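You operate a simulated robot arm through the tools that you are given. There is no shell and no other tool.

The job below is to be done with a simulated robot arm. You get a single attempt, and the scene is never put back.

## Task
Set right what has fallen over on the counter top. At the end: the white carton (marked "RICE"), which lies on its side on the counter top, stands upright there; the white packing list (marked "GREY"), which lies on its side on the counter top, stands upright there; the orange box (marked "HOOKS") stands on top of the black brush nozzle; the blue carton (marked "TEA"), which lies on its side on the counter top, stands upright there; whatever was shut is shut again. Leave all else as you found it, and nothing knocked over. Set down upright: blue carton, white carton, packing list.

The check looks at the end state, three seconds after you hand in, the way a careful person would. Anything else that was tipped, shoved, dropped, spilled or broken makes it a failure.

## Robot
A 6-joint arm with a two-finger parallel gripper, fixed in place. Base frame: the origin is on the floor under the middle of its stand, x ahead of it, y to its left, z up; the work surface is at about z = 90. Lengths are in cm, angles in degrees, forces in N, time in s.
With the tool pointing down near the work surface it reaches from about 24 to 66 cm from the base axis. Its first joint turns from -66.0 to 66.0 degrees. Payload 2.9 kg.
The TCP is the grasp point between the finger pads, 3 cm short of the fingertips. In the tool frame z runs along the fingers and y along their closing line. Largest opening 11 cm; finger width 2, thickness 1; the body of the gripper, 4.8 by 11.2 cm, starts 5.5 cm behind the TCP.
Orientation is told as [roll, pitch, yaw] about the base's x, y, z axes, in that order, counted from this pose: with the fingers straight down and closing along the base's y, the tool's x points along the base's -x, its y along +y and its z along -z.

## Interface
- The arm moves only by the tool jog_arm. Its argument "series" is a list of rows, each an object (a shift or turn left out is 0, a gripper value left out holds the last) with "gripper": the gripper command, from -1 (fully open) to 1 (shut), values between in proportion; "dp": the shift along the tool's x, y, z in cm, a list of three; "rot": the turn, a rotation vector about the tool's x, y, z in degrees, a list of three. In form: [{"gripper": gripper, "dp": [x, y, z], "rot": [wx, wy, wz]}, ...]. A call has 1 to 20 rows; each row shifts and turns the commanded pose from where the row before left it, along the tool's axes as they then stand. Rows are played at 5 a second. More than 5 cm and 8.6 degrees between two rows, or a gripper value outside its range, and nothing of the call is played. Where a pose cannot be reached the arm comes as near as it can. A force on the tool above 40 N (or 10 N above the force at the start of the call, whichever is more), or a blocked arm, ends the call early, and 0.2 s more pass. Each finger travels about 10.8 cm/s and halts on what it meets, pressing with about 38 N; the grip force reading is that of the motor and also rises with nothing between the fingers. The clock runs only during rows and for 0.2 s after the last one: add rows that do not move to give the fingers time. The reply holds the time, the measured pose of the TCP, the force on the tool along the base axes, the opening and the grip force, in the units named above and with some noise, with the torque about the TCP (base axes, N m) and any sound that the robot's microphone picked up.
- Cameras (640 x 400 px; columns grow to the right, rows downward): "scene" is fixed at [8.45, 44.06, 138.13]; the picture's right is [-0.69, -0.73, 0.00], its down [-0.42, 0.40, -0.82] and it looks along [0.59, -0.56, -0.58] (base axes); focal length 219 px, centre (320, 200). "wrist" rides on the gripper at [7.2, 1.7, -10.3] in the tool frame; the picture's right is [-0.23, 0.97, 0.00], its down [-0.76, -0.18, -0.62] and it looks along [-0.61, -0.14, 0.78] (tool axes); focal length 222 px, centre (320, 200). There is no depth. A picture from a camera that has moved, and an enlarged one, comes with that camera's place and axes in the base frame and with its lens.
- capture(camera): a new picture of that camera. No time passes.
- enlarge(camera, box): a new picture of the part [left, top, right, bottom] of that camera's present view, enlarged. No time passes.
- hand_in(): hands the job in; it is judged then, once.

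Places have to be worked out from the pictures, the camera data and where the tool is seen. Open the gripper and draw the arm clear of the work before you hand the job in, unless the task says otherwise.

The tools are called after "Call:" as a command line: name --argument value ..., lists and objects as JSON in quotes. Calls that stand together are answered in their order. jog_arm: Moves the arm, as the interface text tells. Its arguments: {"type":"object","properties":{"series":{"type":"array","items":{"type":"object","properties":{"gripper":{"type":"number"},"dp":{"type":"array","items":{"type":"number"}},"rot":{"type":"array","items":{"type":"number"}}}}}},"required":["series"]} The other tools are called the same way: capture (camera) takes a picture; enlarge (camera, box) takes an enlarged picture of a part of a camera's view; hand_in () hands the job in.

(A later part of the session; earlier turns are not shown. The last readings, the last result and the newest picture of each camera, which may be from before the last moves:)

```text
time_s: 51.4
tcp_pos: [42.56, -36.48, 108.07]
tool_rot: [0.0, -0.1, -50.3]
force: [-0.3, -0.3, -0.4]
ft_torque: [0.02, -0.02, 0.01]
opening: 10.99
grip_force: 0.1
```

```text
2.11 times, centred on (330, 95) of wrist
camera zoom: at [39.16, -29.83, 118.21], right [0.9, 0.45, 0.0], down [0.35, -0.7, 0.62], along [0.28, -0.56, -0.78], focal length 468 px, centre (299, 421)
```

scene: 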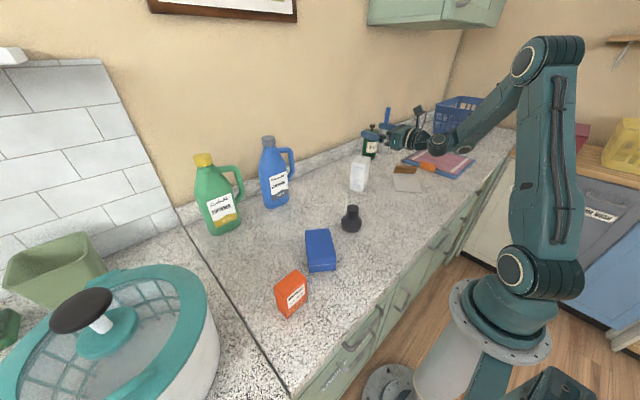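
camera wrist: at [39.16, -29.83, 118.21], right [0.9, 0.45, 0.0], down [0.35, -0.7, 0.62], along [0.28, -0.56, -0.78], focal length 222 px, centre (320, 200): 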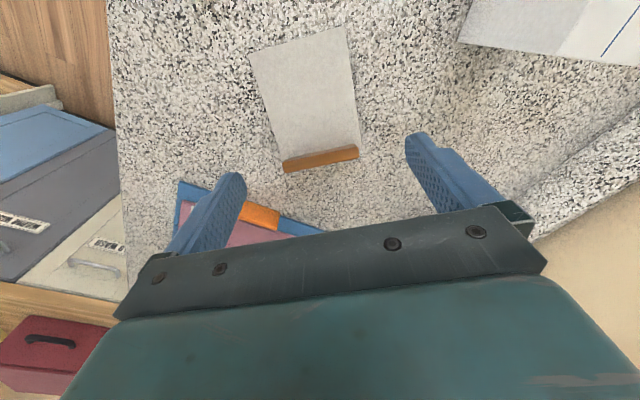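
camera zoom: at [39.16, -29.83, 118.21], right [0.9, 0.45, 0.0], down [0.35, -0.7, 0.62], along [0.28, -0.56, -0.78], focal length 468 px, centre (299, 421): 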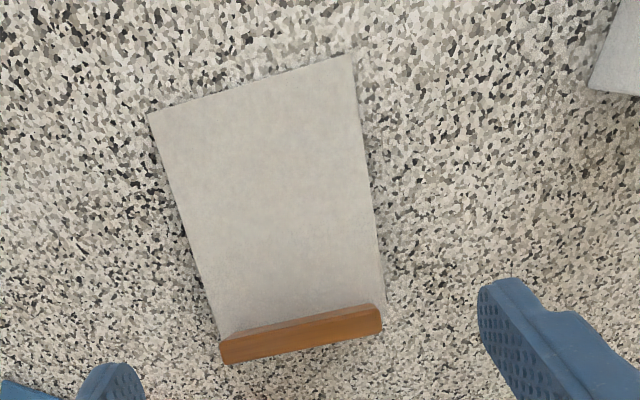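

The card is about 10.25 cm wide, its centre line passes through (37.64, -32.19) and (45.0, -41.3), and the 11 cm gripper can just straddle it. I'll align over it at z=102, then tilt the tool 26° so the fingers point outward.

Call:
jog_arm --series '[{"dp": [0.04, -0.56, 3], "rot": [0, 0, 0.7]}, {"dp": [0.04, -0.56, 3]}, {"rot": [0, -6.5, 0]}, {"rot": [0, -6.5, 0]}, {"rot": [0, -6.5, 0]}, {"rot": [0, -6.5, 0]}, {"dp": [0, 0, 0]}]'

Call:
capture --camera "wrist"

Call:
enlarge --camera "wrist" --box '[180, 0, 460, 200]'

```text
time_s: 53.0
tcp_pos: [41.74, -37.23, 101.96]
tool_rot: [0.0, -26.3, -51.2]
force: [0.7, 0.4, 1.2]
ft_torque: [0.0, 0.01, 0.03]
opening: 10.99
grip_force: 0.1
```

```text
taken
camera wrist: at [35.98, -27.6, 107.98], right [0.89, 0.45, 0.1], down [0.12, -0.43, 0.9], along [0.45, -0.78, -0.43], focal length 222 px, centre (320, 200)
```

wrist: 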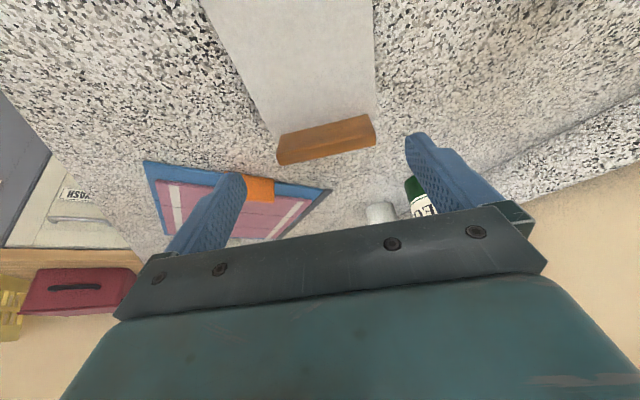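

```text
2.00 times, centred on (320, 100) of wrist
camera zoom: at [35.98, -27.6, 107.98], right [0.89, 0.45, 0.1], down [0.12, -0.43, 0.9], along [0.45, -0.78, -0.43], focal length 444 px, centre (320, 400)
```

zoom: 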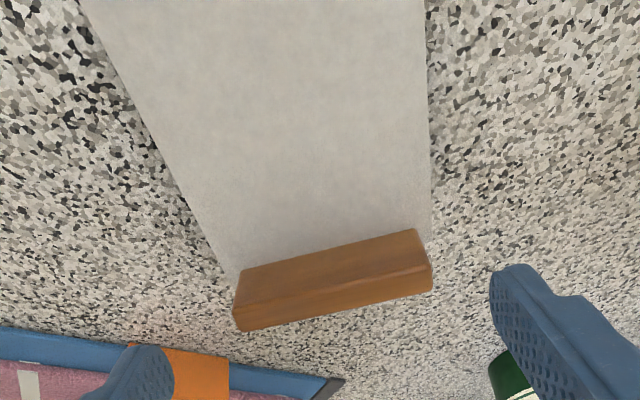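

The card centre and the gripper mid-plane agree to within 0.1 cm, leaving 0.3–0.4 cm on each side. I'll descend 5.5 cm and check the finger clearance again.

Call:
jog_arm --series '[{"dp": [0.89, 0.02, 1.79]}, {"dp": [0.89, 0.02, 1.79]}, {"dp": [0.66, 0.01, 1.35]}, {"dp": [0, 0, 0]}]'

Call:
capture --camera "wrist"

Call:
enlarge --camera "scene" --box '[370, 130, 450, 200]'

```text
time_s: 54.0
tcp_pos: [41.54, -37.31, 96.43]
tool_rot: [-0.1, -26.0, -51.2]
force: [0.9, -0.8, 0.8]
ft_torque: [-0.02, 0.01, -0.02]
opening: 11.03
grip_force: 0.0
```

```text
taken
camera wrist: at [35.93, -27.6, 102.38], right [0.89, 0.45, 0.1], down [0.12, -0.43, 0.89], along [0.45, -0.78, -0.44], focal length 222 px, centre (320, 200)
```

wrist: 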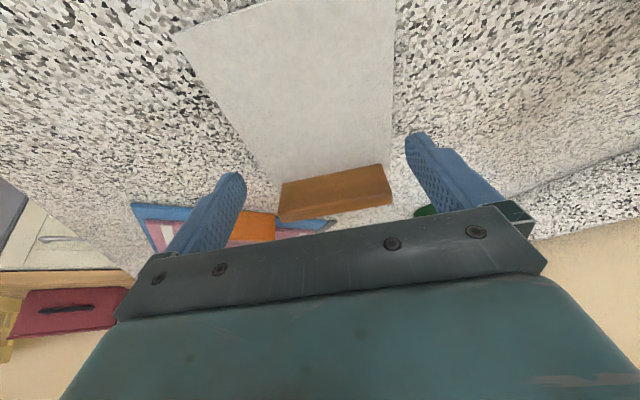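

```text
5.71 times, centred on (410, 165) of scene
camera zoom: at [8.45, 44.06, 138.13], right [-0.69, -0.73, 0.0], down [-0.42, 0.4, -0.82], along [0.59, -0.56, -0.58], focal length 1250 px, centre (-194, 400)
```

zoom: 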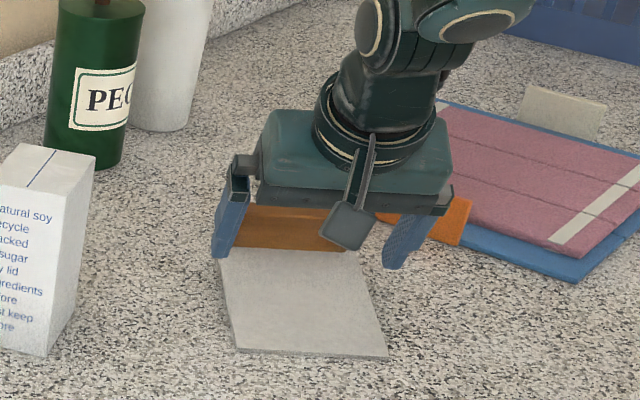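

Measured in the tool frame, the card edges sit at y=+5.3 and -4.7, so the gripper needs to shift about 0.3 cm toward +y. Correcting that and looking again.

Call:
jog_arm --series '[{"dp": [0, 0.28, 0]}, {"dp": [0, 0, 0]}]'

Call:
enlarge --camera "wrist" --box '[160, 0, 460, 220]'

```text
time_s: 54.6
tcp_pos: [41.83, -37.01, 96.5]
tool_rot: [-0.1, -26.2, -51.2]
force: [-0.1, -0.4, -0.5]
ft_torque: [0.02, 0.01, -0.02]
opening: 10.98
grip_force: 0.1
```

```text
1.82 times, centred on (310, 110) of wrist
camera zoom: at [36.15, -27.42, 102.5], right [0.89, 0.45, 0.1], down [0.12, -0.43, 0.9], along [0.45, -0.78, -0.43], focal length 404 px, centre (338, 364)
```

zoom: 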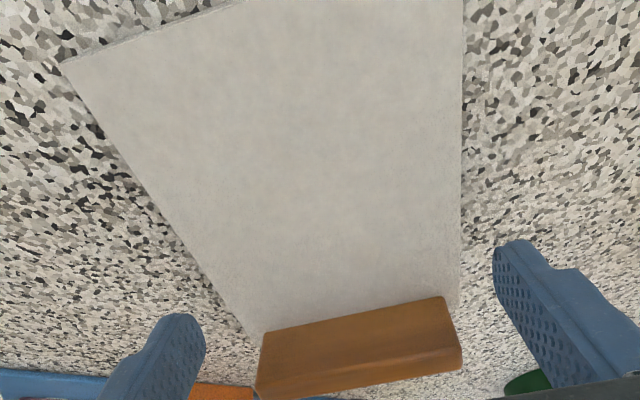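

Now the edges are at +5.0 and -4.9: well centred with about 0.5 cm clearance per side. Descending the last 3 cm.

Call:
jog_arm --series '[{"dp": [0.44, 0, 0.9]}, {"dp": [0.44, 0, 0.9]}, {"dp": [0.3, 0, 0.6]}, {"dp": [0.13, 0, 0.27]}, {"dp": [0, 0, 0]}]'

Call:
capture --camera "wrist"

Call:
enlarge --camera "scene" --box '[370, 130, 450, 200]'

```text
time_s: 55.8
tcp_pos: [41.97, -36.98, 93.56]
tool_rot: [-0.1, -26.1, -51.2]
force: [-0.8, 0.2, 0.8]
ft_torque: [-0.03, 0.0, 0.01]
opening: 10.98
grip_force: 0.1
```

```text
taken
camera wrist: at [36.23, -27.42, 99.59], right [0.89, 0.45, 0.1], down [0.12, -0.43, 0.89], along [0.45, -0.78, -0.44], focal length 222 px, centre (320, 200)
```

wrist: 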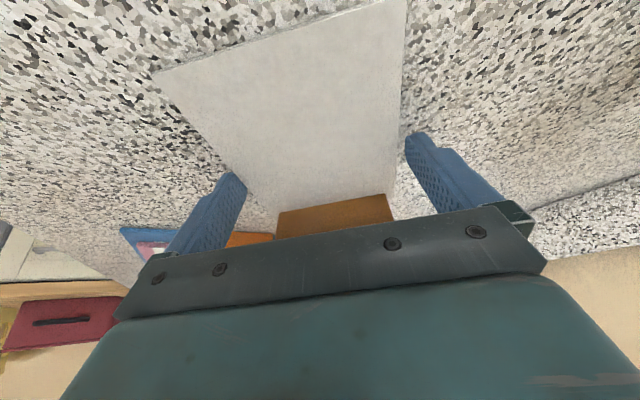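

```text
5.71 times, centred on (410, 165) of scene
camera zoom: at [8.45, 44.06, 138.13], right [-0.69, -0.73, 0.0], down [-0.42, 0.4, -0.82], along [0.59, -0.56, -0.58], focal length 1250 px, centre (-194, 400)
```

zoom: 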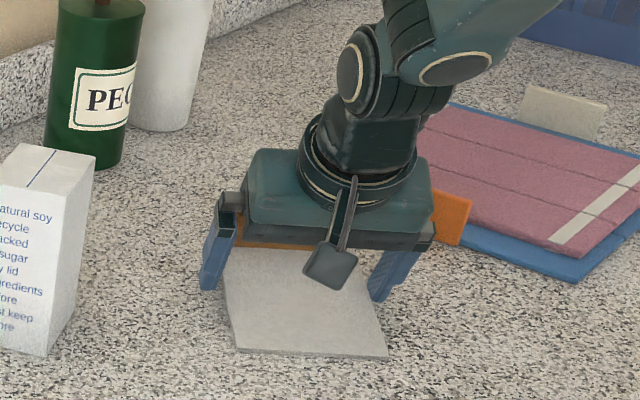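

Both fingers are beside the card with no contact force. Closing on the card's edges.

Call:
jog_arm --series '[{"gripper": -0.5}, {"gripper": -0.5}, {"gripper": -0.5}, {"gripper": -0.5}]'

Call:
capture --camera "wrist"

```text
time_s: 56.8
tcp_pos: [41.8, -36.94, 93.59]
tool_rot: [-0.1, -26.2, -51.3]
force: [0.3, 0.1, 0.7]
ft_torque: [-0.05, 0.01, -0.01]
opening: 10.3
grip_force: 38.1
```

```text
taken
camera wrist: at [36.23, -27.42, 99.61], right [0.89, 0.45, 0.1], down [0.12, -0.43, 0.89], along [0.45, -0.78, -0.44], focal length 222 px, centre (320, 200)
```

wrist: 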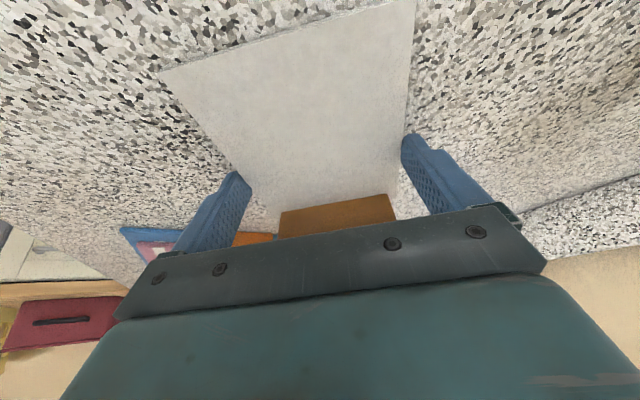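

Gripped at 10.3 cm with 38 N. Lifting 2 cm first to check the hold.

Call:
jog_arm --series '[{"dp": [-0.22, 0, -0.45]}, {"dp": [-0.22, 0, -0.45]}, {"dp": [-0.44, 0, -0.9]}, {"dp": [0, 0, 0]}]'

Call:
capture --camera "wrist"

Call:
enlarge --camera "scene" --box '[370, 130, 450, 200]'

```text
time_s: 57.8
tcp_pos: [41.87, -36.95, 95.71]
tool_rot: [0.0, -26.1, -51.2]
force: [0.0, -0.1, -0.6]
ft_torque: [-0.01, 0.06, -0.01]
opening: 10.32
grip_force: 38.3
```

```text
taken
camera wrist: at [36.21, -27.37, 101.6], right [0.89, 0.45, 0.1], down [0.12, -0.43, 0.9], along [0.45, -0.78, -0.43], focal length 222 px, centre (320, 200)
```

wrist: 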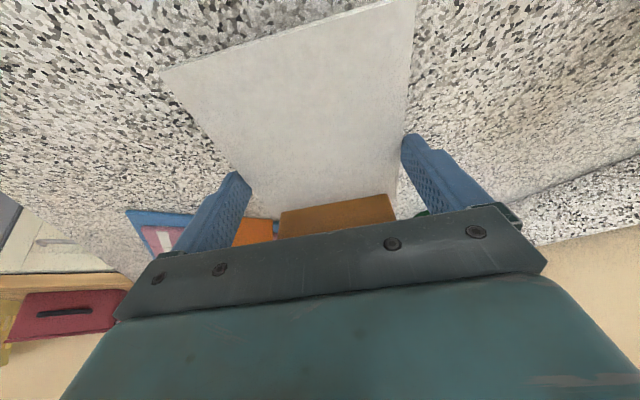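

```text
5.71 times, centred on (410, 165) of scene
camera zoom: at [8.45, 44.06, 138.13], right [-0.69, -0.73, 0.0], down [-0.42, 0.4, -0.82], along [0.59, -0.56, -0.58], focal length 1250 px, centre (-194, 400)
```

zoom: 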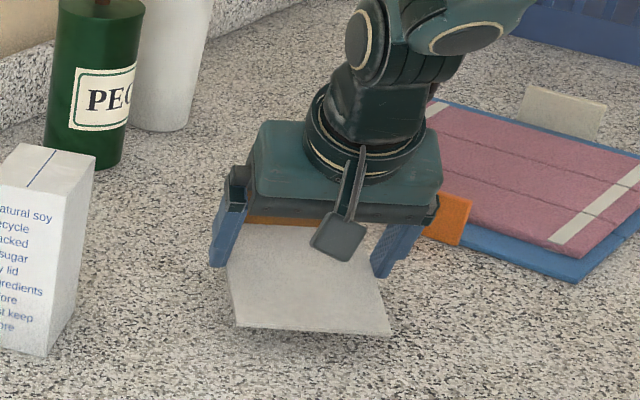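

The hold is firm with no slip visible. Lifting to z≈111, bringing the tool vertical, and starting the yaw turn.

Call:
jog_arm --series '[{"dp": [-1.33, 0, -2.69]}, {"dp": [-1.33, 0, -2.69]}, {"dp": [-1.33, 0, -2.69]}, {"dp": [-1.33, 0, -2.69]}, {"dp": [-1.33, 0, -2.69]}, {"rot": [0, 6.5, 0]}, {"rot": [0, 6.5, 0]}, {"rot": [0, 6.5, 0]}, {"rot": [0, 6.5, 0]}, {"dp": [0, 0, 0]}]'

Call:
capture --camera "wrist"

```text
time_s: 60.0
tcp_pos: [41.83, -36.98, 110.66]
tool_rot: [-0.2, 0.0, -51.2]
force: [0.6, -0.1, -1.8]
ft_torque: [0.02, 0.01, -0.03]
opening: 10.3
grip_force: 37.6
```

```text
taken
camera wrist: at [38.56, -30.36, 120.83], right [0.9, 0.43, 0.0], down [0.34, -0.7, 0.62], along [0.27, -0.56, -0.78], focal length 222 px, centre (320, 200)
```

wrist: 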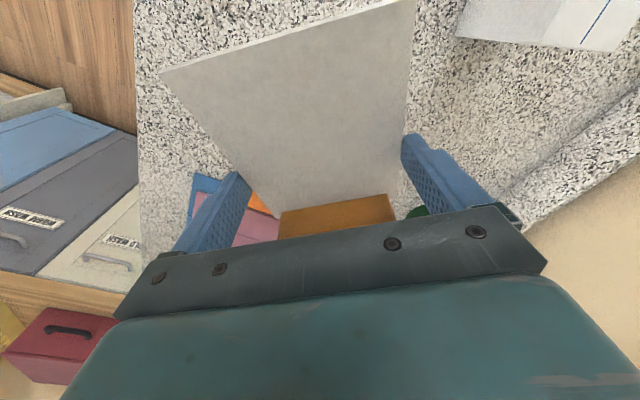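

Held without slipping. Now yawing by 159° so the list's top points outward.

Call:
jog_arm --series '[{"rot": [0, 0, 8.35]}, {"rot": [0, 0, 8.35]}, {"rot": [0, 0, 8.35]}, {"rot": [0, 0, 8.35]}, {"rot": [0, 0, 8.35]}, {"rot": [0, 0, 8.35]}, {"rot": [0, 0, 8.35]}, {"rot": [0, 0, 8.35]}, {"rot": [0, 0, 8.35]}, {"rot": [0, 0, 8.35]}, {"rot": [0, 0, 8.35]}, {"rot": [0, 0, 8.35]}, {"rot": [0, 0, 8.35]}, {"rot": [0, 0, 8.35]}, {"rot": [0, 0, 8.35]}, {"rot": [0, 0, 8.35]}, {"rot": [0, 0, 8.35]}, {"rot": [0, 0, 8.35]}, {"rot": [0, 0, 8.35]}, {"dp": [0, 0, 0]}]'

Call:
capture --camera "wrist"

```text
time_s: 64.2
tcp_pos: [41.84, -37.12, 110.57]
tool_rot: [0.1, 0.2, 150.0]
force: [0.0, -0.2, -0.2]
ft_torque: [0.01, 0.0, 0.0]
opening: 10.31
grip_force: 38.3
```

```text
taken
camera wrist: at [47.23, -42.16, 120.77], right [-0.68, -0.73, 0.0], down [-0.57, 0.54, 0.62], along [-0.45, 0.42, -0.78], focal length 222 px, centre (320, 200)
```

wrist: 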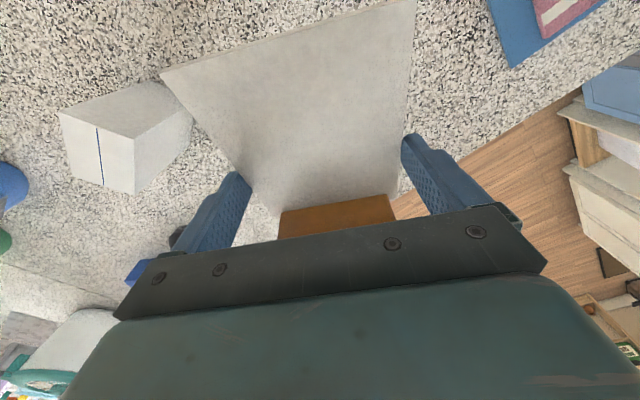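

The list's top now points outward. I'll tilt the tool 73.5° to bring the card vertical (accounting for the angles at which it was gripped) and check.

Call:
jog_arm --series '[{"rot": [0, 7.35, 0]}, {"rot": [0, 7.35, 0]}, {"rot": [0, 7.35, 0]}, {"rot": [0, 7.35, 0]}, {"rot": [0, 7.35, 0]}, {"rot": [0, 7.35, 0]}, {"rot": [0, 7.35, 0]}, {"rot": [0, 7.35, 0]}, {"rot": [0, 7.35, 0]}, {"rot": [0, 7.35, 0]}, {"dp": [-0.8, 0, 1.85]}, {"dp": [-0.8, 0, 1.85]}, {"dp": [-0.8, 0, 1.85]}, {"dp": [0, 0, 0]}]'

Call:
enlarge --camera "scene" --box '[340, 90, 480, 200]'

Call:
capture --camera "wrist"

```text
time_s: 67.2
tcp_pos: [45.96, -39.42, 106.73]
tool_rot: [0.4, 73.6, 150.5]
force: [-0.6, 0.0, -1.5]
ft_torque: [0.0, 0.04, 0.02]
opening: 10.3
grip_force: 38.2
```

```text
3.64 times, centred on (410, 145) of scene
camera zoom: at [8.45, 44.06, 138.13], right [-0.69, -0.73, 0.0], down [-0.42, 0.4, -0.82], along [0.59, -0.56, -0.58], focal length 795 px, centre (-7, 400)
```

zoom: 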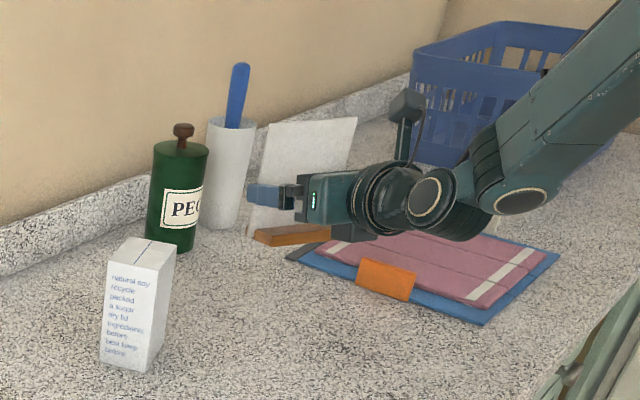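

```text
taken
camera wrist: at [38.24, -37.02, 116.4], right [-0.54, -0.81, -0.22], down [-0.62, 0.56, -0.55], along [0.57, -0.17, -0.8], focal length 222 px, centre (320, 200)
```

wrist: 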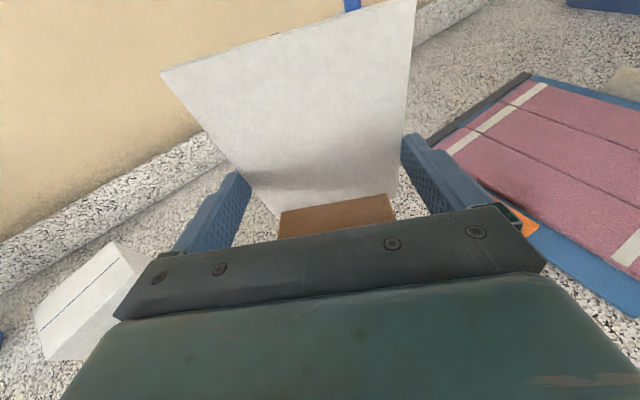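

The list is upright in the gripper with the foot down. Lowering it straight down to about 0.8 cm above expected contact (contact expected near TCP z=96.4).

Call:
jog_arm --series '[{"dp": [-2.4, 0, 0.71]}, {"dp": [-2.4, 0, 0.71]}, {"dp": [-2.4, 0, 0.71]}, {"dp": [-1.3, 0, 0.385]}, {"dp": [-0.5, 0, 0.15]}, {"dp": [0, 0, 0]}]'

Call:
enlarge --camera "scene" --box '[360, 110, 460, 195]'

```text
time_s: 68.6
tcp_pos: [45.98, -39.34, 97.39]
tool_rot: [0.4, 73.6, 150.6]
force: [0.2, -0.2, -1.4]
ft_torque: [-0.01, 0.02, -0.02]
opening: 10.31
grip_force: 38.0
```

```text
4.71 times, centred on (410, 152) of scene
camera zoom: at [8.45, 44.06, 138.13], right [-0.69, -0.73, 0.0], down [-0.42, 0.4, -0.82], along [0.59, -0.56, -0.58], focal length 1029 px, centre (-104, 424)
```

zoom: 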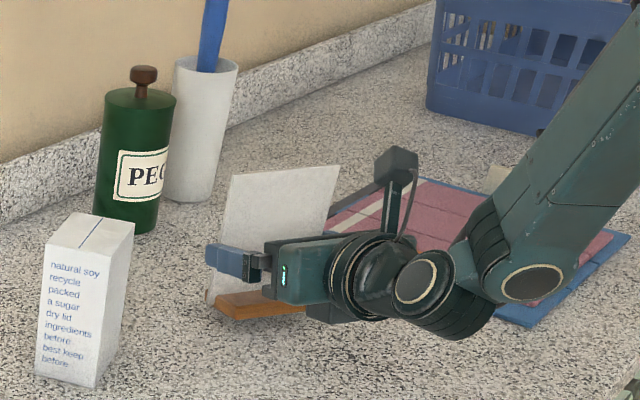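

No contact yet; stepping down slowly by 0.2 cm with force checks.

Call:
jog_arm --series '[{"dp": [-0.192, 0, 0.057]}, {"dp": [-0.192, 0, 0.057]}, {"dp": [0, 0, 0]}]'

```text
time_s: 69.4
tcp_pos: [45.94, -39.32, 97.04]
tool_rot: [0.2, 73.6, 150.4]
force: [-1.0, 0.5, -1.0]
ft_torque: [0.03, 0.04, -0.04]
opening: 10.3
grip_force: 38.3
```

Still free. Another 0.3 cm down in two steps.

Call:
jog_arm --series '[{"dp": [-0.144, 0, 0.043]}, {"dp": [-0.144, 0, 0.043]}, {"dp": [0, 0, 0]}]'

```text
time_s: 70.2
tcp_pos: [46.0, -39.28, 96.99]
tool_rot: [0.0, 73.8, 150.2]
force: [-0.5, 3.2, 9.1]
ft_torque: [0.38, -0.6, 0.17]
opening: 10.29
grip_force: 37.6
```

Contact: 9 N up with a torque that places the touching point at the outer corner of the foot, so the list still leans slightly. I'm looking closely at its lean before adjusting.

Call:
enlarge --camera "scene" --box '[380, 135, 440, 185]'

Call:
capture --camera "wrist"

```text
8.00 times, centred on (410, 160) of scene
camera zoom: at [8.43, 44.08, 138.13], right [-0.69, -0.73, 0.0], down [-0.42, 0.4, -0.82], along [0.59, -0.56, -0.58], focal length 1750 px, centre (-400, 520)
```

zoom: 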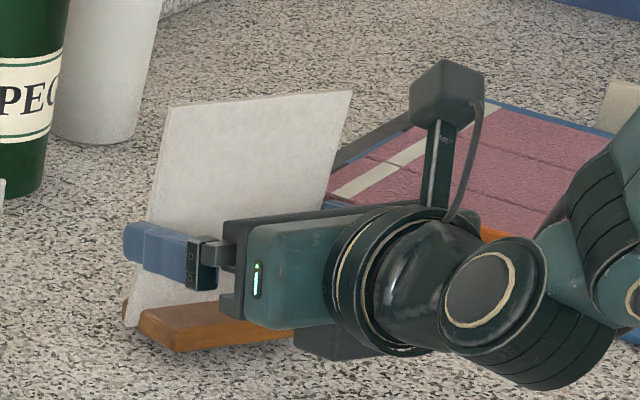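

```text
taken
camera wrist: at [38.24, -36.92, 106.57], right [-0.54, -0.81, -0.22], down [-0.61, 0.56, -0.56], along [0.57, -0.17, -0.8], focal length 222 px, centre (320, 200)
```

wrist: 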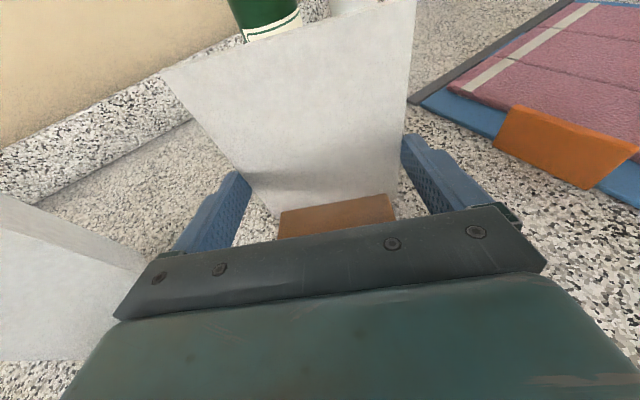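

By triangulating the card's left edge, it leans less than 1°, and its top is at about z=103.5, so the foot is practically flat on the counter. Releasing now.

Call:
jog_arm --series '[{"gripper": -0.95}, {"gripper": -1}, {"gripper": -1}, {"gripper": -1}, {"gripper": -1}]'

Call:
enlarge --camera "scene" --box '[380, 135, 440, 185]'

Call:
capture --camera "wrist"

```text
time_s: 71.4
tcp_pos: [45.92, -39.25, 96.68]
tool_rot: [0.2, 73.5, 150.5]
force: [0.0, -0.1, 0.6]
ft_torque: [0.0, -0.03, 0.0]
opening: 10.98
grip_force: 0.1
```

```text
8.00 times, centred on (410, 160) of scene
camera zoom: at [8.45, 44.06, 138.13], right [-0.69, -0.73, 0.0], down [-0.42, 0.4, -0.82], along [0.59, -0.56, -0.58], focal length 1750 px, centre (-400, 520)
```

zoom: 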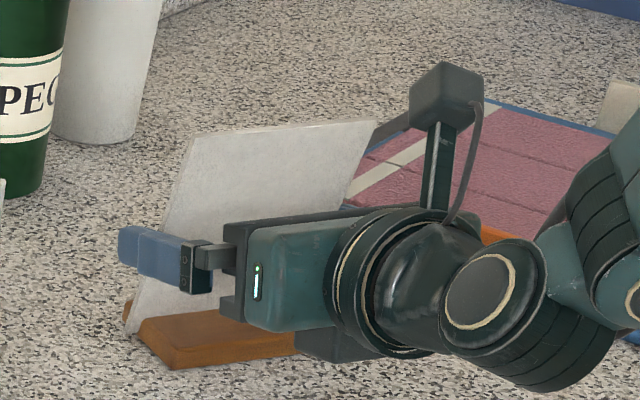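

```text
taken
camera wrist: at [38.23, -36.93, 106.46], right [-0.54, -0.81, -0.22], down [-0.62, 0.56, -0.55], along [0.57, -0.17, -0.8], focal length 222 px, centre (320, 200)
```

wrist: 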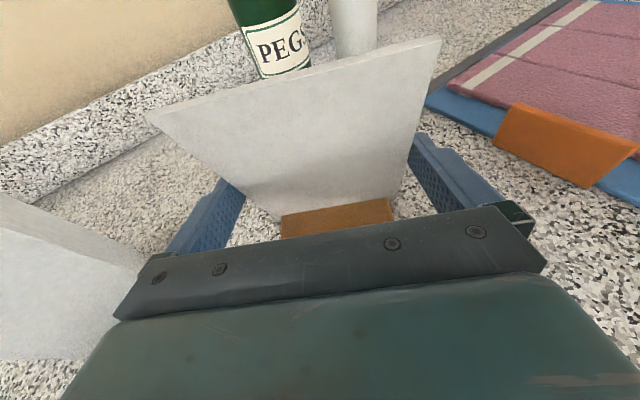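

After release the foot settled flat and the card leans about 10° toward the robot. This is its built-in easel slant, since the foot had the same skew when lying. It stands free of the palm, so I'll back the fingers out slowly along their axis.

Call:
jog_arm --series '[{"dp": [0, 0, -0.5]}, {"dp": [0, 0, -0.7]}, {"dp": [0, 0, -0.8]}, {"dp": [0, 0, 0]}]'

Call:
enlarge --camera "scene" --box '[380, 135, 440, 185]'

Call:
capture --camera "wrist"

```text
time_s: 72.4
tcp_pos: [44.16, -38.44, 97.23]
tool_rot: [0.4, 73.6, 150.4]
force: [-0.7, 0.6, -0.5]
ft_torque: [0.02, -0.01, 0.03]
opening: 10.98
grip_force: 0.0
```

```text
8.00 times, centred on (410, 160) of scene
camera zoom: at [8.45, 44.06, 138.13], right [-0.69, -0.73, 0.0], down [-0.42, 0.4, -0.82], along [0.59, -0.56, -0.58], focal length 1750 px, centre (-400, 520)
```

zoom: 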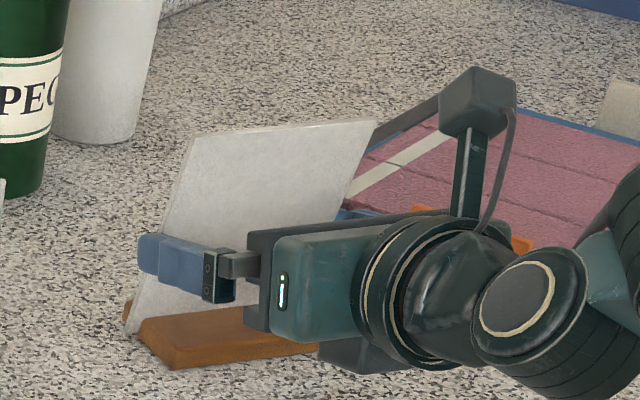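

```text
taken
camera wrist: at [36.5, -35.97, 106.97], right [-0.54, -0.81, -0.22], down [-0.62, 0.56, -0.55], along [0.57, -0.17, -0.8], focal length 222 px, centre (320, 200)
```

wrist: 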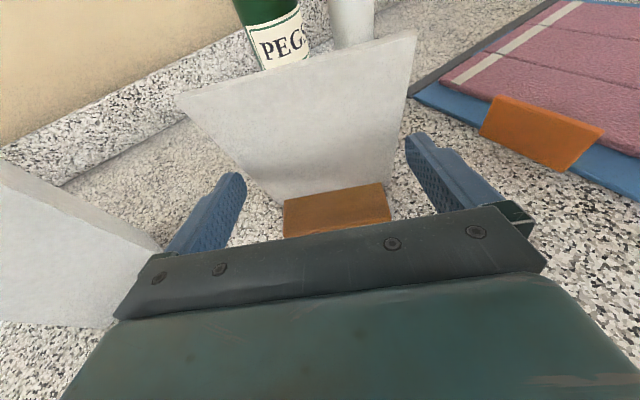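

The list has not moved and stands free. Continuing to back out another 5 cm.

Call:
jog_arm --series '[{"dp": [0, 0, -1]}, {"dp": [0, 0, -1]}, {"dp": [0, 0, -1]}, {"dp": [0, 0, -1]}, {"dp": [0, 0, -1]}, {"dp": [0, 0, 0]}]'

Call:
enlarge --camera "scene" --box '[370, 130, 450, 190]'

```text
time_s: 73.8
tcp_pos: [40.1, -36.07, 98.68]
tool_rot: [0.4, 73.5, 150.5]
force: [0.7, 0.5, 0.4]
ft_torque: [0.03, 0.02, 0.02]
opening: 11.0
grip_force: 0.1
```

```text
6.67 times, centred on (410, 160) of scene
camera zoom: at [8.45, 44.06, 138.13], right [-0.69, -0.73, 0.0], down [-0.42, 0.4, -0.82], along [0.59, -0.56, -0.58], focal length 1458 px, centre (-280, 467)
```

zoom: 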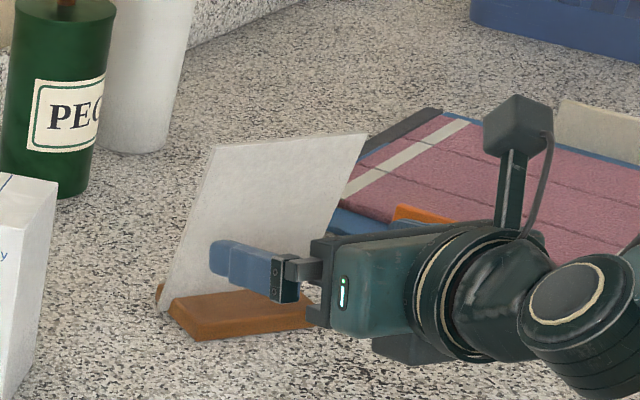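

The list stands on its own foot. I'll move the arm up and back away from it.

Call:
jog_arm --series '[{"dp": [1.5, 0, -1.5]}, {"dp": [2, 0, -2]}, {"dp": [2.5, 0, -1.5]}, {"dp": [3.5, 0, -1]}, {"dp": [3.5, 0, -1]}, {"dp": [0, 0, 0]}]'

Call:
capture --camera "scene"

Call:
capture --camera "wrist"

```text
time_s: 75.2
tcp_pos: [37.46, -34.29, 112.92]
tool_rot: [0.4, 73.6, 150.4]
force: [0.3, -0.6, 0.9]
ft_torque: [0.0, -0.04, 0.03]
opening: 11.0
grip_force: 0.0
```

```text
taken
```

scene: 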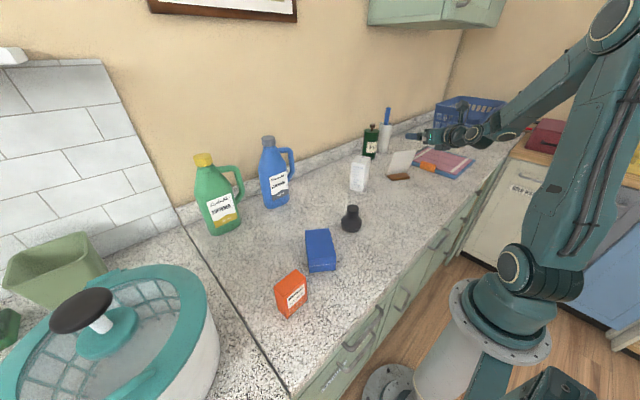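

```text
taken
camera wrist: at [29.76, -31.9, 122.74], right [-0.54, -0.81, -0.22], down [-0.62, 0.56, -0.55], along [0.57, -0.17, -0.8], focal length 222 px, centre (320, 200)
```

wrist: 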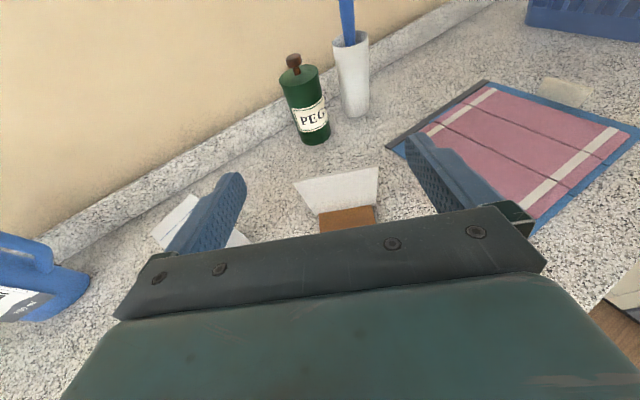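

Call:
enlarge --camera "scene" --box '[340, 130, 460, 205]'

```text
5.33 times, centred on (400, 168) of scene
camera zoom: at [8.45, 44.06, 138.13], right [-0.69, -0.73, 0.0], down [-0.42, 0.4, -0.82], along [0.59, -0.56, -0.58], focal length 1167 px, centre (-107, 373)
```

zoom: 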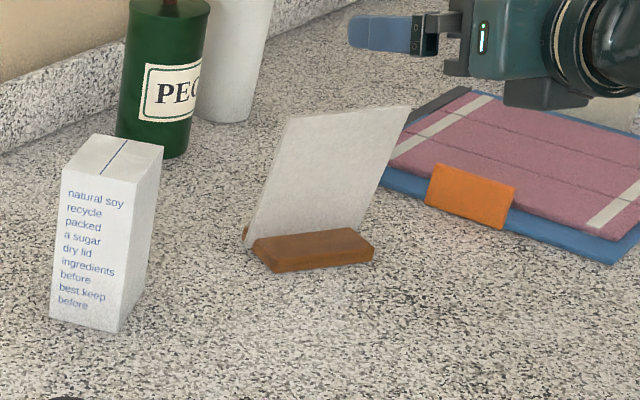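

Both the rice carton and the packing list stand upright. Now for the blue carton: first bring the tool back to vertical.

Call:
jog_arm --series '[{"rot": [0, -7.35, 0]}, {"rot": [0, -7.35, 0]}, {"rot": [0, -7.35, 0]}, {"rot": [0, -7.35, 0]}, {"rot": [0, -7.35, 0]}, {"rot": [0, -7.35, 0]}, {"rot": [0, -7.35, 0]}, {"rot": [0, -7.35, 0]}, {"rot": [0, -7.35, 0]}, {"rot": [0, -7.35, 0]}, {"rot": [0, 0, -8.3]}, {"rot": [0, 0, -8.3]}, {"rot": [0, 0, -8.3]}, {"rot": [0, 0, -8.3]}, {"rot": [0, 0, -8.3]}, {"rot": [0, 0, -8.3]}, {"rot": [0, 0, -8.3]}, {"rot": [0, 0, -8.3]}, {"rot": [0, 0, -8.3]}, {"rot": [0, 0, -8.3]}]'

```text
time_s: 79.4
tcp_pos: [37.42, -34.44, 113.18]
tool_rot: [0.1, -0.1, -126.7]
force: [0.2, 0.7, -0.5]
ft_torque: [0.02, -0.01, 0.01]
opening: 10.96
grip_force: 0.1
```

Continuing the yaw to -35.6° and moving across at z≈110 toward the blue carton.

Call:
jog_arm --series '[{"rot": [0, 0, -8.28]}, {"rot": [0, 0, -8.28]}, {"rot": [0, 0, -8.28]}, {"rot": [0, 0, -8.28]}, {"rot": [0, 0, -8.28]}, {"rot": [0, 0, -8.28]}, {"rot": [0, 0, -8.28]}, {"rot": [0, 0, -8.28]}, {"rot": [0, 0, -8.28]}, {"rot": [0, 0, -8.28]}, {"rot": [0, 0, -8.28]}, {"dp": [2.667, 3.785, 0.3]}, {"dp": [2.667, 3.785, 0.3]}, {"dp": [2.667, 3.785, 0.3]}, {"dp": [2.667, 3.785, 0.3]}, {"dp": [2.667, 3.785, 0.3]}, {"dp": [2.667, 3.785, 0.3]}, {"dp": [2.667, 3.785, 0.3]}, {"dp": [0, 0, 0]}]'

```text
time_s: 83.4
tcp_pos: [37.86, -1.89, 110.89]
tool_rot: [-0.1, -0.1, -35.7]
force: [-0.6, 0.3, 0.3]
ft_torque: [-0.01, -0.01, 0.03]
opening: 11.03
grip_force: 0.1
```

Continuing to just above the blue carton, then viewing it.

Call:
jog_arm --series '[{"dp": [2.69, 3.73, 0.75]}, {"dp": [2.69, 3.73, 0.75]}, {"dp": [2.69, 3.73, 0.75]}, {"dp": [2.69, 3.73, 0.75]}, {"dp": [0, 0, 0]}]'

Call:
capture --camera "wrist"

Call:
enlarge --camera "wrist" --box '[200, 0, 440, 200]'

```text
time_s: 84.6
tcp_pos: [37.75, 16.44, 108.02]
tool_rot: [-0.1, -0.2, -35.8]
force: [0.0, -0.3, 0.4]
ft_torque: [-0.01, 0.03, -0.02]
opening: 11.01
grip_force: 0.0
```

```text
taken
camera wrist: at [32.82, 22.05, 118.23], right [0.75, 0.66, 0.0], down [0.51, -0.59, 0.62], along [0.41, -0.47, -0.78], focal length 222 px, centre (320, 200)
```

wrist: 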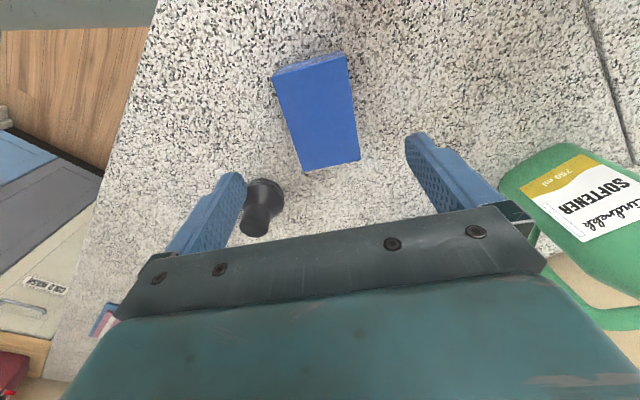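

```text
2.00 times, centred on (320, 100) of wrist
camera zoom: at [32.82, 22.05, 118.23], right [0.75, 0.66, 0.0], down [0.51, -0.59, 0.62], along [0.41, -0.47, -0.78], focal length 444 px, centre (320, 400)
```

zoom: 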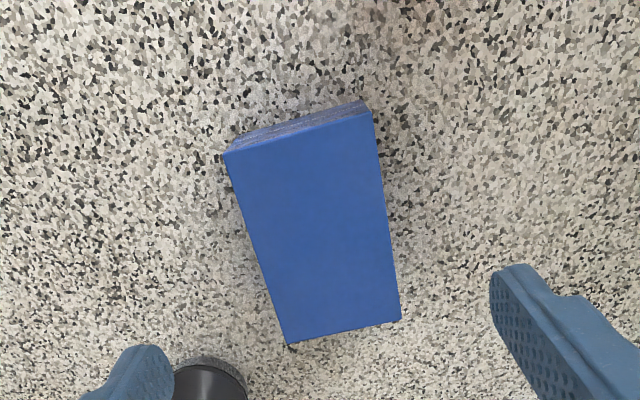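

The carton is centred between the fingers (edges at ±3.4) and the TCP is 0.9 cm toward its top from the middle. I'll tilt 15° and descend to grip height.

Call:
jog_arm --series '[{"rot": [0, -7.5, 0]}, {"rot": [0, -7.5, 0]}, {"dp": [0.906, 0, 3.381]}, {"dp": [0.906, 0, 3.381]}, {"dp": [0.906, 0, 3.381]}, {"dp": [0.518, 0, 1.932]}, {"dp": [0.388, 0, 1.449]}, {"dp": [0.129, 0, 0.483]}, {"dp": [0, 0, 0]}]'

Call:
capture --camera "wrist"

Call:
capture --camera "scene"

```text
time_s: 86.6
tcp_pos: [37.84, 16.31, 93.52]
tool_rot: [-0.1, -15.0, -35.7]
force: [0.6, 0.4, -0.1]
ft_torque: [0.02, -0.01, 0.0]
opening: 11.01
grip_force: 0.0
```

```text
taken
camera wrist: at [30.82, 23.33, 101.41], right [0.75, 0.66, 0.06], down [0.36, -0.48, 0.8], along [0.56, -0.58, -0.6], focal length 222 px, centre (320, 200)
```

wrist: 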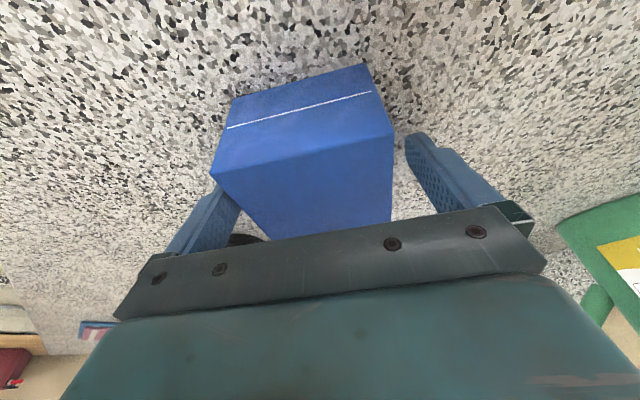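

```text
taken
```

scene: 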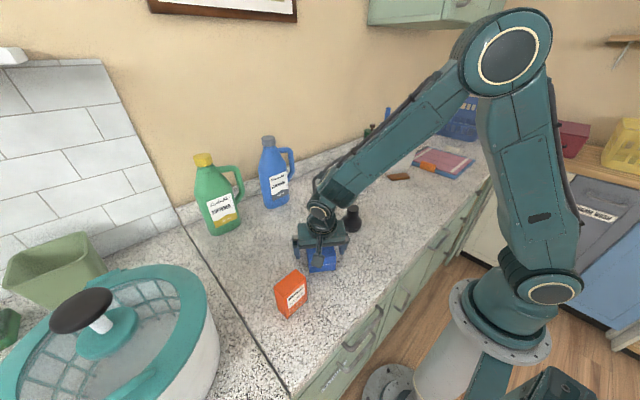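

Fingers straddle the blue carton and nothing is touching. Closing the gripper.

Call:
jog_arm --series '[{"gripper": 0.1}, {"gripper": 0.1}, {"gripper": 0.1}, {"gripper": 0.1}, {"gripper": 0.1}]'

```text
time_s: 87.8
tcp_pos: [37.75, 16.23, 93.4]
tool_rot: [-0.1, -15.1, -35.7]
force: [0.2, 0.1, 0.0]
ft_torque: [0.01, -0.03, 0.04]
opening: 6.99
grip_force: 37.9
```

Gripped at 7.0 cm. Lifting, then bringing the tool vertical and shifting outward to give the arm room for the tilt.

Call:
jog_arm --series '[{"dp": [-0.259, 0, -0.966]}, {"dp": [-0.518, 0, -1.932]}, {"dp": [-0.906, 0, -3.381]}, {"dp": [-0.906, 0, -3.381]}, {"dp": [-0.906, 0, -3.381]}, {"rot": [0, 7.5, 0]}, {"rot": [0, 7.5, 0]}, {"dp": [-2.06, 2.99, 0]}, {"dp": [-2.06, 2.99, 0]}, {"dp": [-2.06, 2.99, 0]}, {"dp": [0, 0, 0]}]'

Call:
capture --camera "wrist"

```text
time_s: 90.2
tcp_pos: [47.87, 19.86, 106.65]
tool_rot: [-0.1, 0.0, -35.8]
force: [0.5, -0.2, -1.7]
ft_torque: [0.03, -0.01, -0.02]
opening: 6.97
grip_force: 37.9
```

```text
taken
camera wrist: at [43.02, 25.47, 116.99], right [0.75, 0.66, 0.0], down [0.51, -0.59, 0.62], along [0.41, -0.47, -0.78], focal length 222 px, centre (320, 200)
```

wrist: 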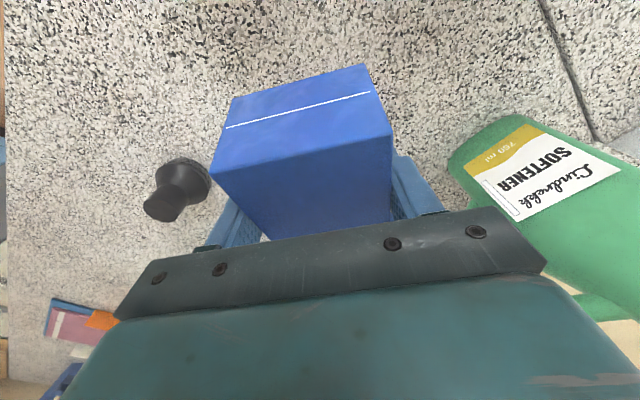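

Carton held firmly. Yawing by -110° so its top points outward to the left of the arm plane.

Call:
jog_arm --series '[{"rot": [0, 0, 8.46]}, {"rot": [0, 0, 8.46]}, {"rot": [0, 0, 8.46]}, {"rot": [0, 0, 8.46]}, {"rot": [0, 0, 8.46]}, {"rot": [0, 0, 8.46]}, {"rot": [0, 0, 8.46]}, {"rot": [0, 0, 8.46]}, {"rot": [0, 0, 8.46]}, {"rot": [0, 0, 8.46]}, {"rot": [0, 0, 8.46]}, {"rot": [0, 0, 8.46]}, {"rot": [0, 0, 8.46]}, {"dp": [0, 0, 0]}]'

```text
time_s: 93.2
tcp_pos: [47.9, 19.97, 106.89]
tool_rot: [0.1, 0.0, -145.8]
force: [0.3, -0.1, -1.6]
ft_torque: [0.01, -0.02, 0.01]
opening: 6.95
grip_force: 37.7
```

Now tilting 75° to bring the blue carton upright in the air.

Call:
jog_arm --series '[{"rot": [0, 7.5, 0]}, {"rot": [0, 7.5, 0]}, {"rot": [0, 7.5, 0]}, {"rot": [0, 7.5, 0]}, {"rot": [0, 7.5, 0]}, {"rot": [0, 7.5, 0]}, {"rot": [0, 7.5, 0]}, {"rot": [0, 7.5, 0]}, {"rot": [0, 7.5, 0]}, {"rot": [0, 7.5, 0]}, {"dp": [0, 0, 0]}]'

Call:
capture --camera "scene"

Call:
enlarge --camera "scene" --box '[230, 150, 400, 280]'

```text
time_s: 95.6
tcp_pos: [48.07, 19.98, 106.88]
tool_rot: [0.3, 75.0, -145.5]
force: [-0.1, -0.4, -2.1]
ft_torque: [0.03, 0.04, -0.02]
opening: 6.99
grip_force: 38.4
```

```text
taken
```

scene: 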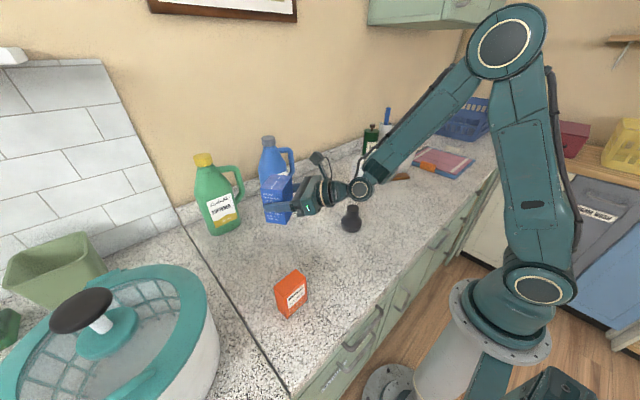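

```text
3.08 times, centred on (315, 215) of scene
camera zoom: at [8.45, 44.06, 138.13], right [-0.69, -0.73, 0.0], down [-0.42, 0.4, -0.82], along [0.59, -0.56, -0.58], focal length 673 px, centre (335, 154)
```

zoom: 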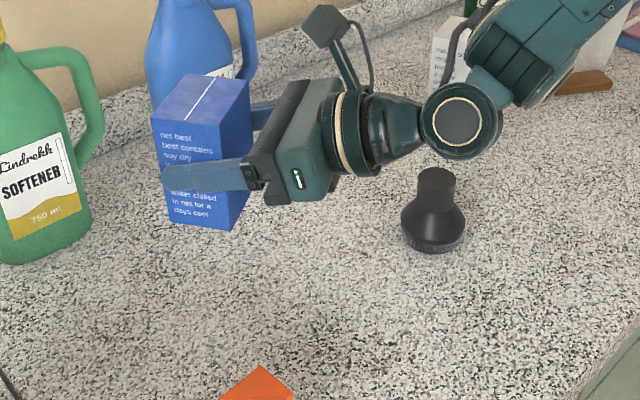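

The blue carton is upright with its text the right way up. Lowering to just above the counter (contact expected near TCP z=96.1).

Call:
jog_arm --series '[{"dp": [-2.415, 0, 0.647]}, {"dp": [-2.415, 0, 0.647]}, {"dp": [-2.415, 0, 0.647]}, {"dp": [-1.545, 0, 0.414]}, {"dp": [-0.773, 0, 0.207]}, {"dp": [0, 0, 0]}]'

Call:
enlarge --camera "scene" --box '[240, 160, 380, 270]'

```text
time_s: 97.0
tcp_pos: [48.15, 19.78, 96.99]
tool_rot: [0.4, 75.0, -145.4]
force: [-0.9, -0.3, -1.7]
ft_torque: [0.0, -0.01, -0.02]
opening: 6.95
grip_force: 38.1
```

```text
3.64 times, centred on (310, 215) of scene
camera zoom: at [8.45, 44.06, 138.13], right [-0.69, -0.73, 0.0], down [-0.42, 0.4, -0.82], along [0.59, -0.56, -0.58], focal length 795 px, centre (356, 146)
```

zoom: 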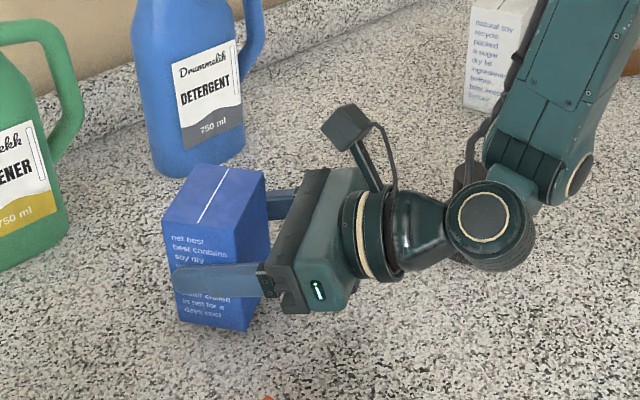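

Wrist and nozzle remain about 3 cm or more apart. Stepping down slowly now.

Call:
jog_arm --series '[{"dp": [-0.29, 0, 0.078]}, {"dp": [-0.29, 0, 0.078]}, {"dp": [0, 0, 0]}]'

```text
time_s: 97.8
tcp_pos: [47.97, 20.01, 96.5]
tool_rot: [0.4, 74.9, -145.3]
force: [-0.2, -0.9, -1.6]
ft_torque: [-0.04, 0.0, 0.02]
opening: 6.99
grip_force: 37.6
```

Still free at z=96.5. Two more 0.15 cm steps.

Call:
jog_arm --series '[{"dp": [-0.145, 0, 0.039]}, {"dp": [-0.145, 0, 0.039]}, {"dp": [0, 0, 0]}]'

```text
time_s: 98.6
tcp_pos: [48.15, 19.92, 96.06]
tool_rot: [0.4, 74.9, -145.4]
force: [0.0, -0.6, -1.8]
ft_torque: [-0.01, -0.01, -0.01]
opening: 6.97
grip_force: 38.1
```

Still no contact; continuing with 0.12 cm steps.

Call:
jog_arm --series '[{"dp": [-0.116, 0, 0.031]}, {"dp": [-0.116, 0, 0.031]}, {"dp": [0, 0, 0]}]'

```text
time_s: 99.4
tcp_pos: [48.06, 19.95, 95.92]
tool_rot: [0.1, 75.0, -145.7]
force: [-4.1, -2.2, 13.7]
ft_torque: [0.09, 0.81, 0.17]
opening: 6.98
grip_force: 38.0
```

Contact at 14 N. I'll relieve it by about 0.06 cm and then open the gripper.

Call:
jog_arm --series '[{"dp": [0.06, 0, -0.016]}, {"dp": [0, 0, 0]}, {"gripper": -0.4}, {"gripper": -0.8}, {"gripper": -0.9}, {"gripper": -0.9}]'

Call:
enlarge --camera "scene" --box '[240, 160, 380, 270]'

Call:
capture --camera "wrist"

```text
time_s: 100.8
tcp_pos: [48.01, 19.87, 95.87]
tool_rot: [0.4, 74.9, -145.2]
force: [-0.2, 1.1, 0.5]
ft_torque: [-0.02, 0.01, -0.03]
opening: 10.46
grip_force: 0.1
```

```text
3.64 times, centred on (310, 215) of scene
camera zoom: at [8.45, 44.06, 138.13], right [-0.69, -0.73, 0.0], down [-0.42, 0.4, -0.82], along [0.59, -0.56, -0.58], focal length 795 px, centre (356, 146)
```

zoom: 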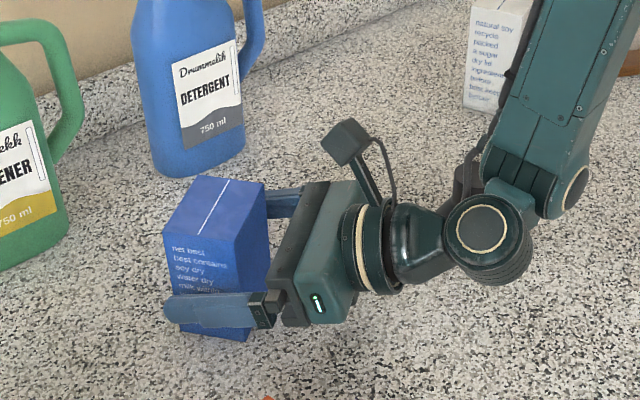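

```text
taken
camera wrist: at [42.29, 14.02, 105.42], right [0.5, -0.84, -0.22], down [-0.76, -0.3, -0.57], along [0.42, 0.45, -0.79], focal length 222 px, centre (320, 200)
```

wrist: 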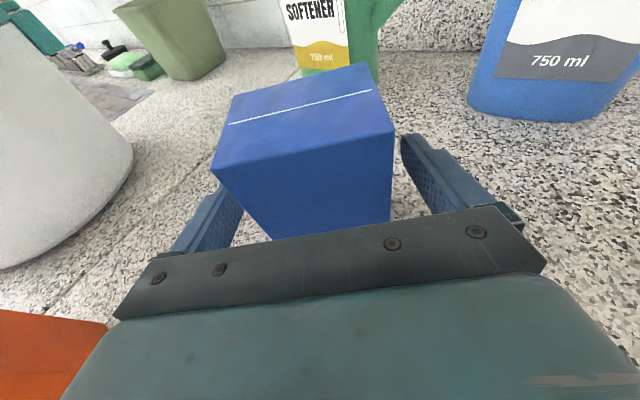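

The blue carton stands free between the open fingers. I'll raise the tool straight up, fingers passing along its sides with about 1.7 cm clearance.

Call:
jog_arm --series '[{"dp": [0.966, 0, -0.259], "gripper": -1}, {"dp": [0.966, 0, -0.259]}, {"dp": [0, 0, 0]}]'

Call:
enlarge --camera "scene" --box '[240, 160, 380, 270]'

```text
time_s: 101.6
tcp_pos: [48.14, 20.0, 98.05]
tool_rot: [0.3, 74.9, -145.3]
force: [0.4, -0.6, 0.6]
ft_torque: [0.01, 0.02, -0.03]
opening: 11.01
grip_force: 0.0
```

```text
3.64 times, centred on (310, 215) of scene
camera zoom: at [8.45, 44.06, 138.13], right [-0.69, -0.73, 0.0], down [-0.42, 0.4, -0.82], along [0.59, -0.56, -0.58], focal length 795 px, centre (356, 146)
```

zoom: 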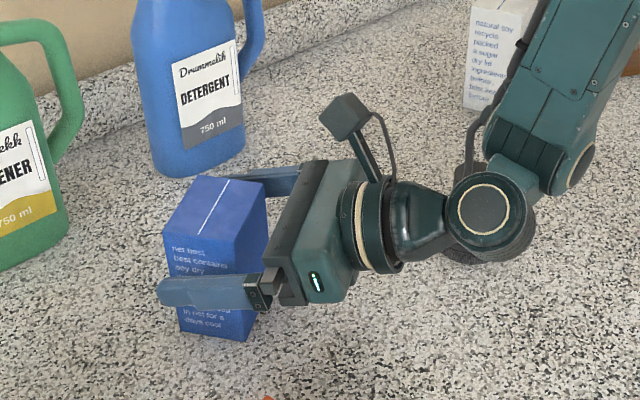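

The carton is unaffected. Continuing straight up by 12 cm.

Call:
jog_arm --series '[{"dp": [1.932, 0, -0.518]}, {"dp": [2.9, 0, -0.776]}, {"dp": [2.9, 0, -0.776]}, {"dp": [2.9, 0, -0.776]}, {"dp": [1.932, 0, -0.518]}, {"dp": [0, 0, 0]}]'

Call:
capture --camera "scene"

```text
time_s: 103.0
tcp_pos: [48.13, 19.97, 111.01]
tool_rot: [0.5, 74.9, -145.4]
force: [0.7, -0.3, -0.3]
ft_torque: [0.0, -0.01, -0.01]
opening: 11.01
grip_force: 0.1
```

```text
taken
```

scene: 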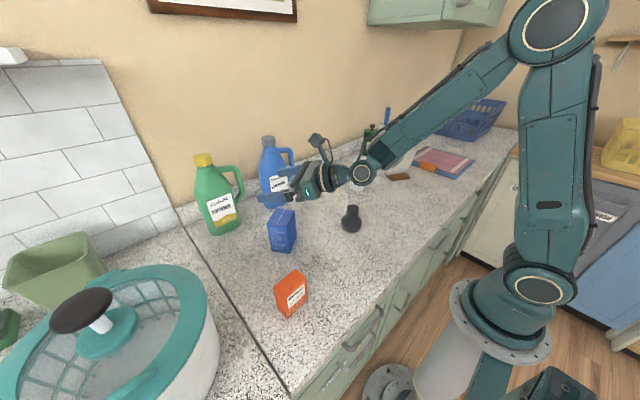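

The blue carton stands upright near (48, 20). Now for the orange box: bring the tool vertical and begin turning the yaw back toward 0°.

Call:
jog_arm --series '[{"rot": [0, -7.5, 0]}, {"rot": [0, -7.5, 0]}, {"rot": [0, -7.5, 0]}, {"rot": [0, -7.5, 0]}, {"rot": [0, -7.5, 0]}, {"rot": [0, -7.5, 0]}, {"rot": [0, -7.5, 0]}, {"rot": [0, -7.5, 0]}, {"rot": [0, -7.5, 0]}, {"rot": [0, -7.5, 0]}, {"dp": [-2.5, 2.5, 0]}, {"dp": [-2.5, 2.5, 0]}, {"dp": [-2.5, 2.5, 0]}, {"dp": [-2.5, 2.5, 0]}, {"dp": [0, 0, 0]}]'

```text
time_s: 106.2
tcp_pos: [45.32, 5.78, 111.11]
tool_rot: [0.1, -0.1, -145.6]
force: [-0.1, -0.1, 0.2]
ft_torque: [-0.01, 0.01, -0.02]
opening: 11.0
grip_force: 0.1
```

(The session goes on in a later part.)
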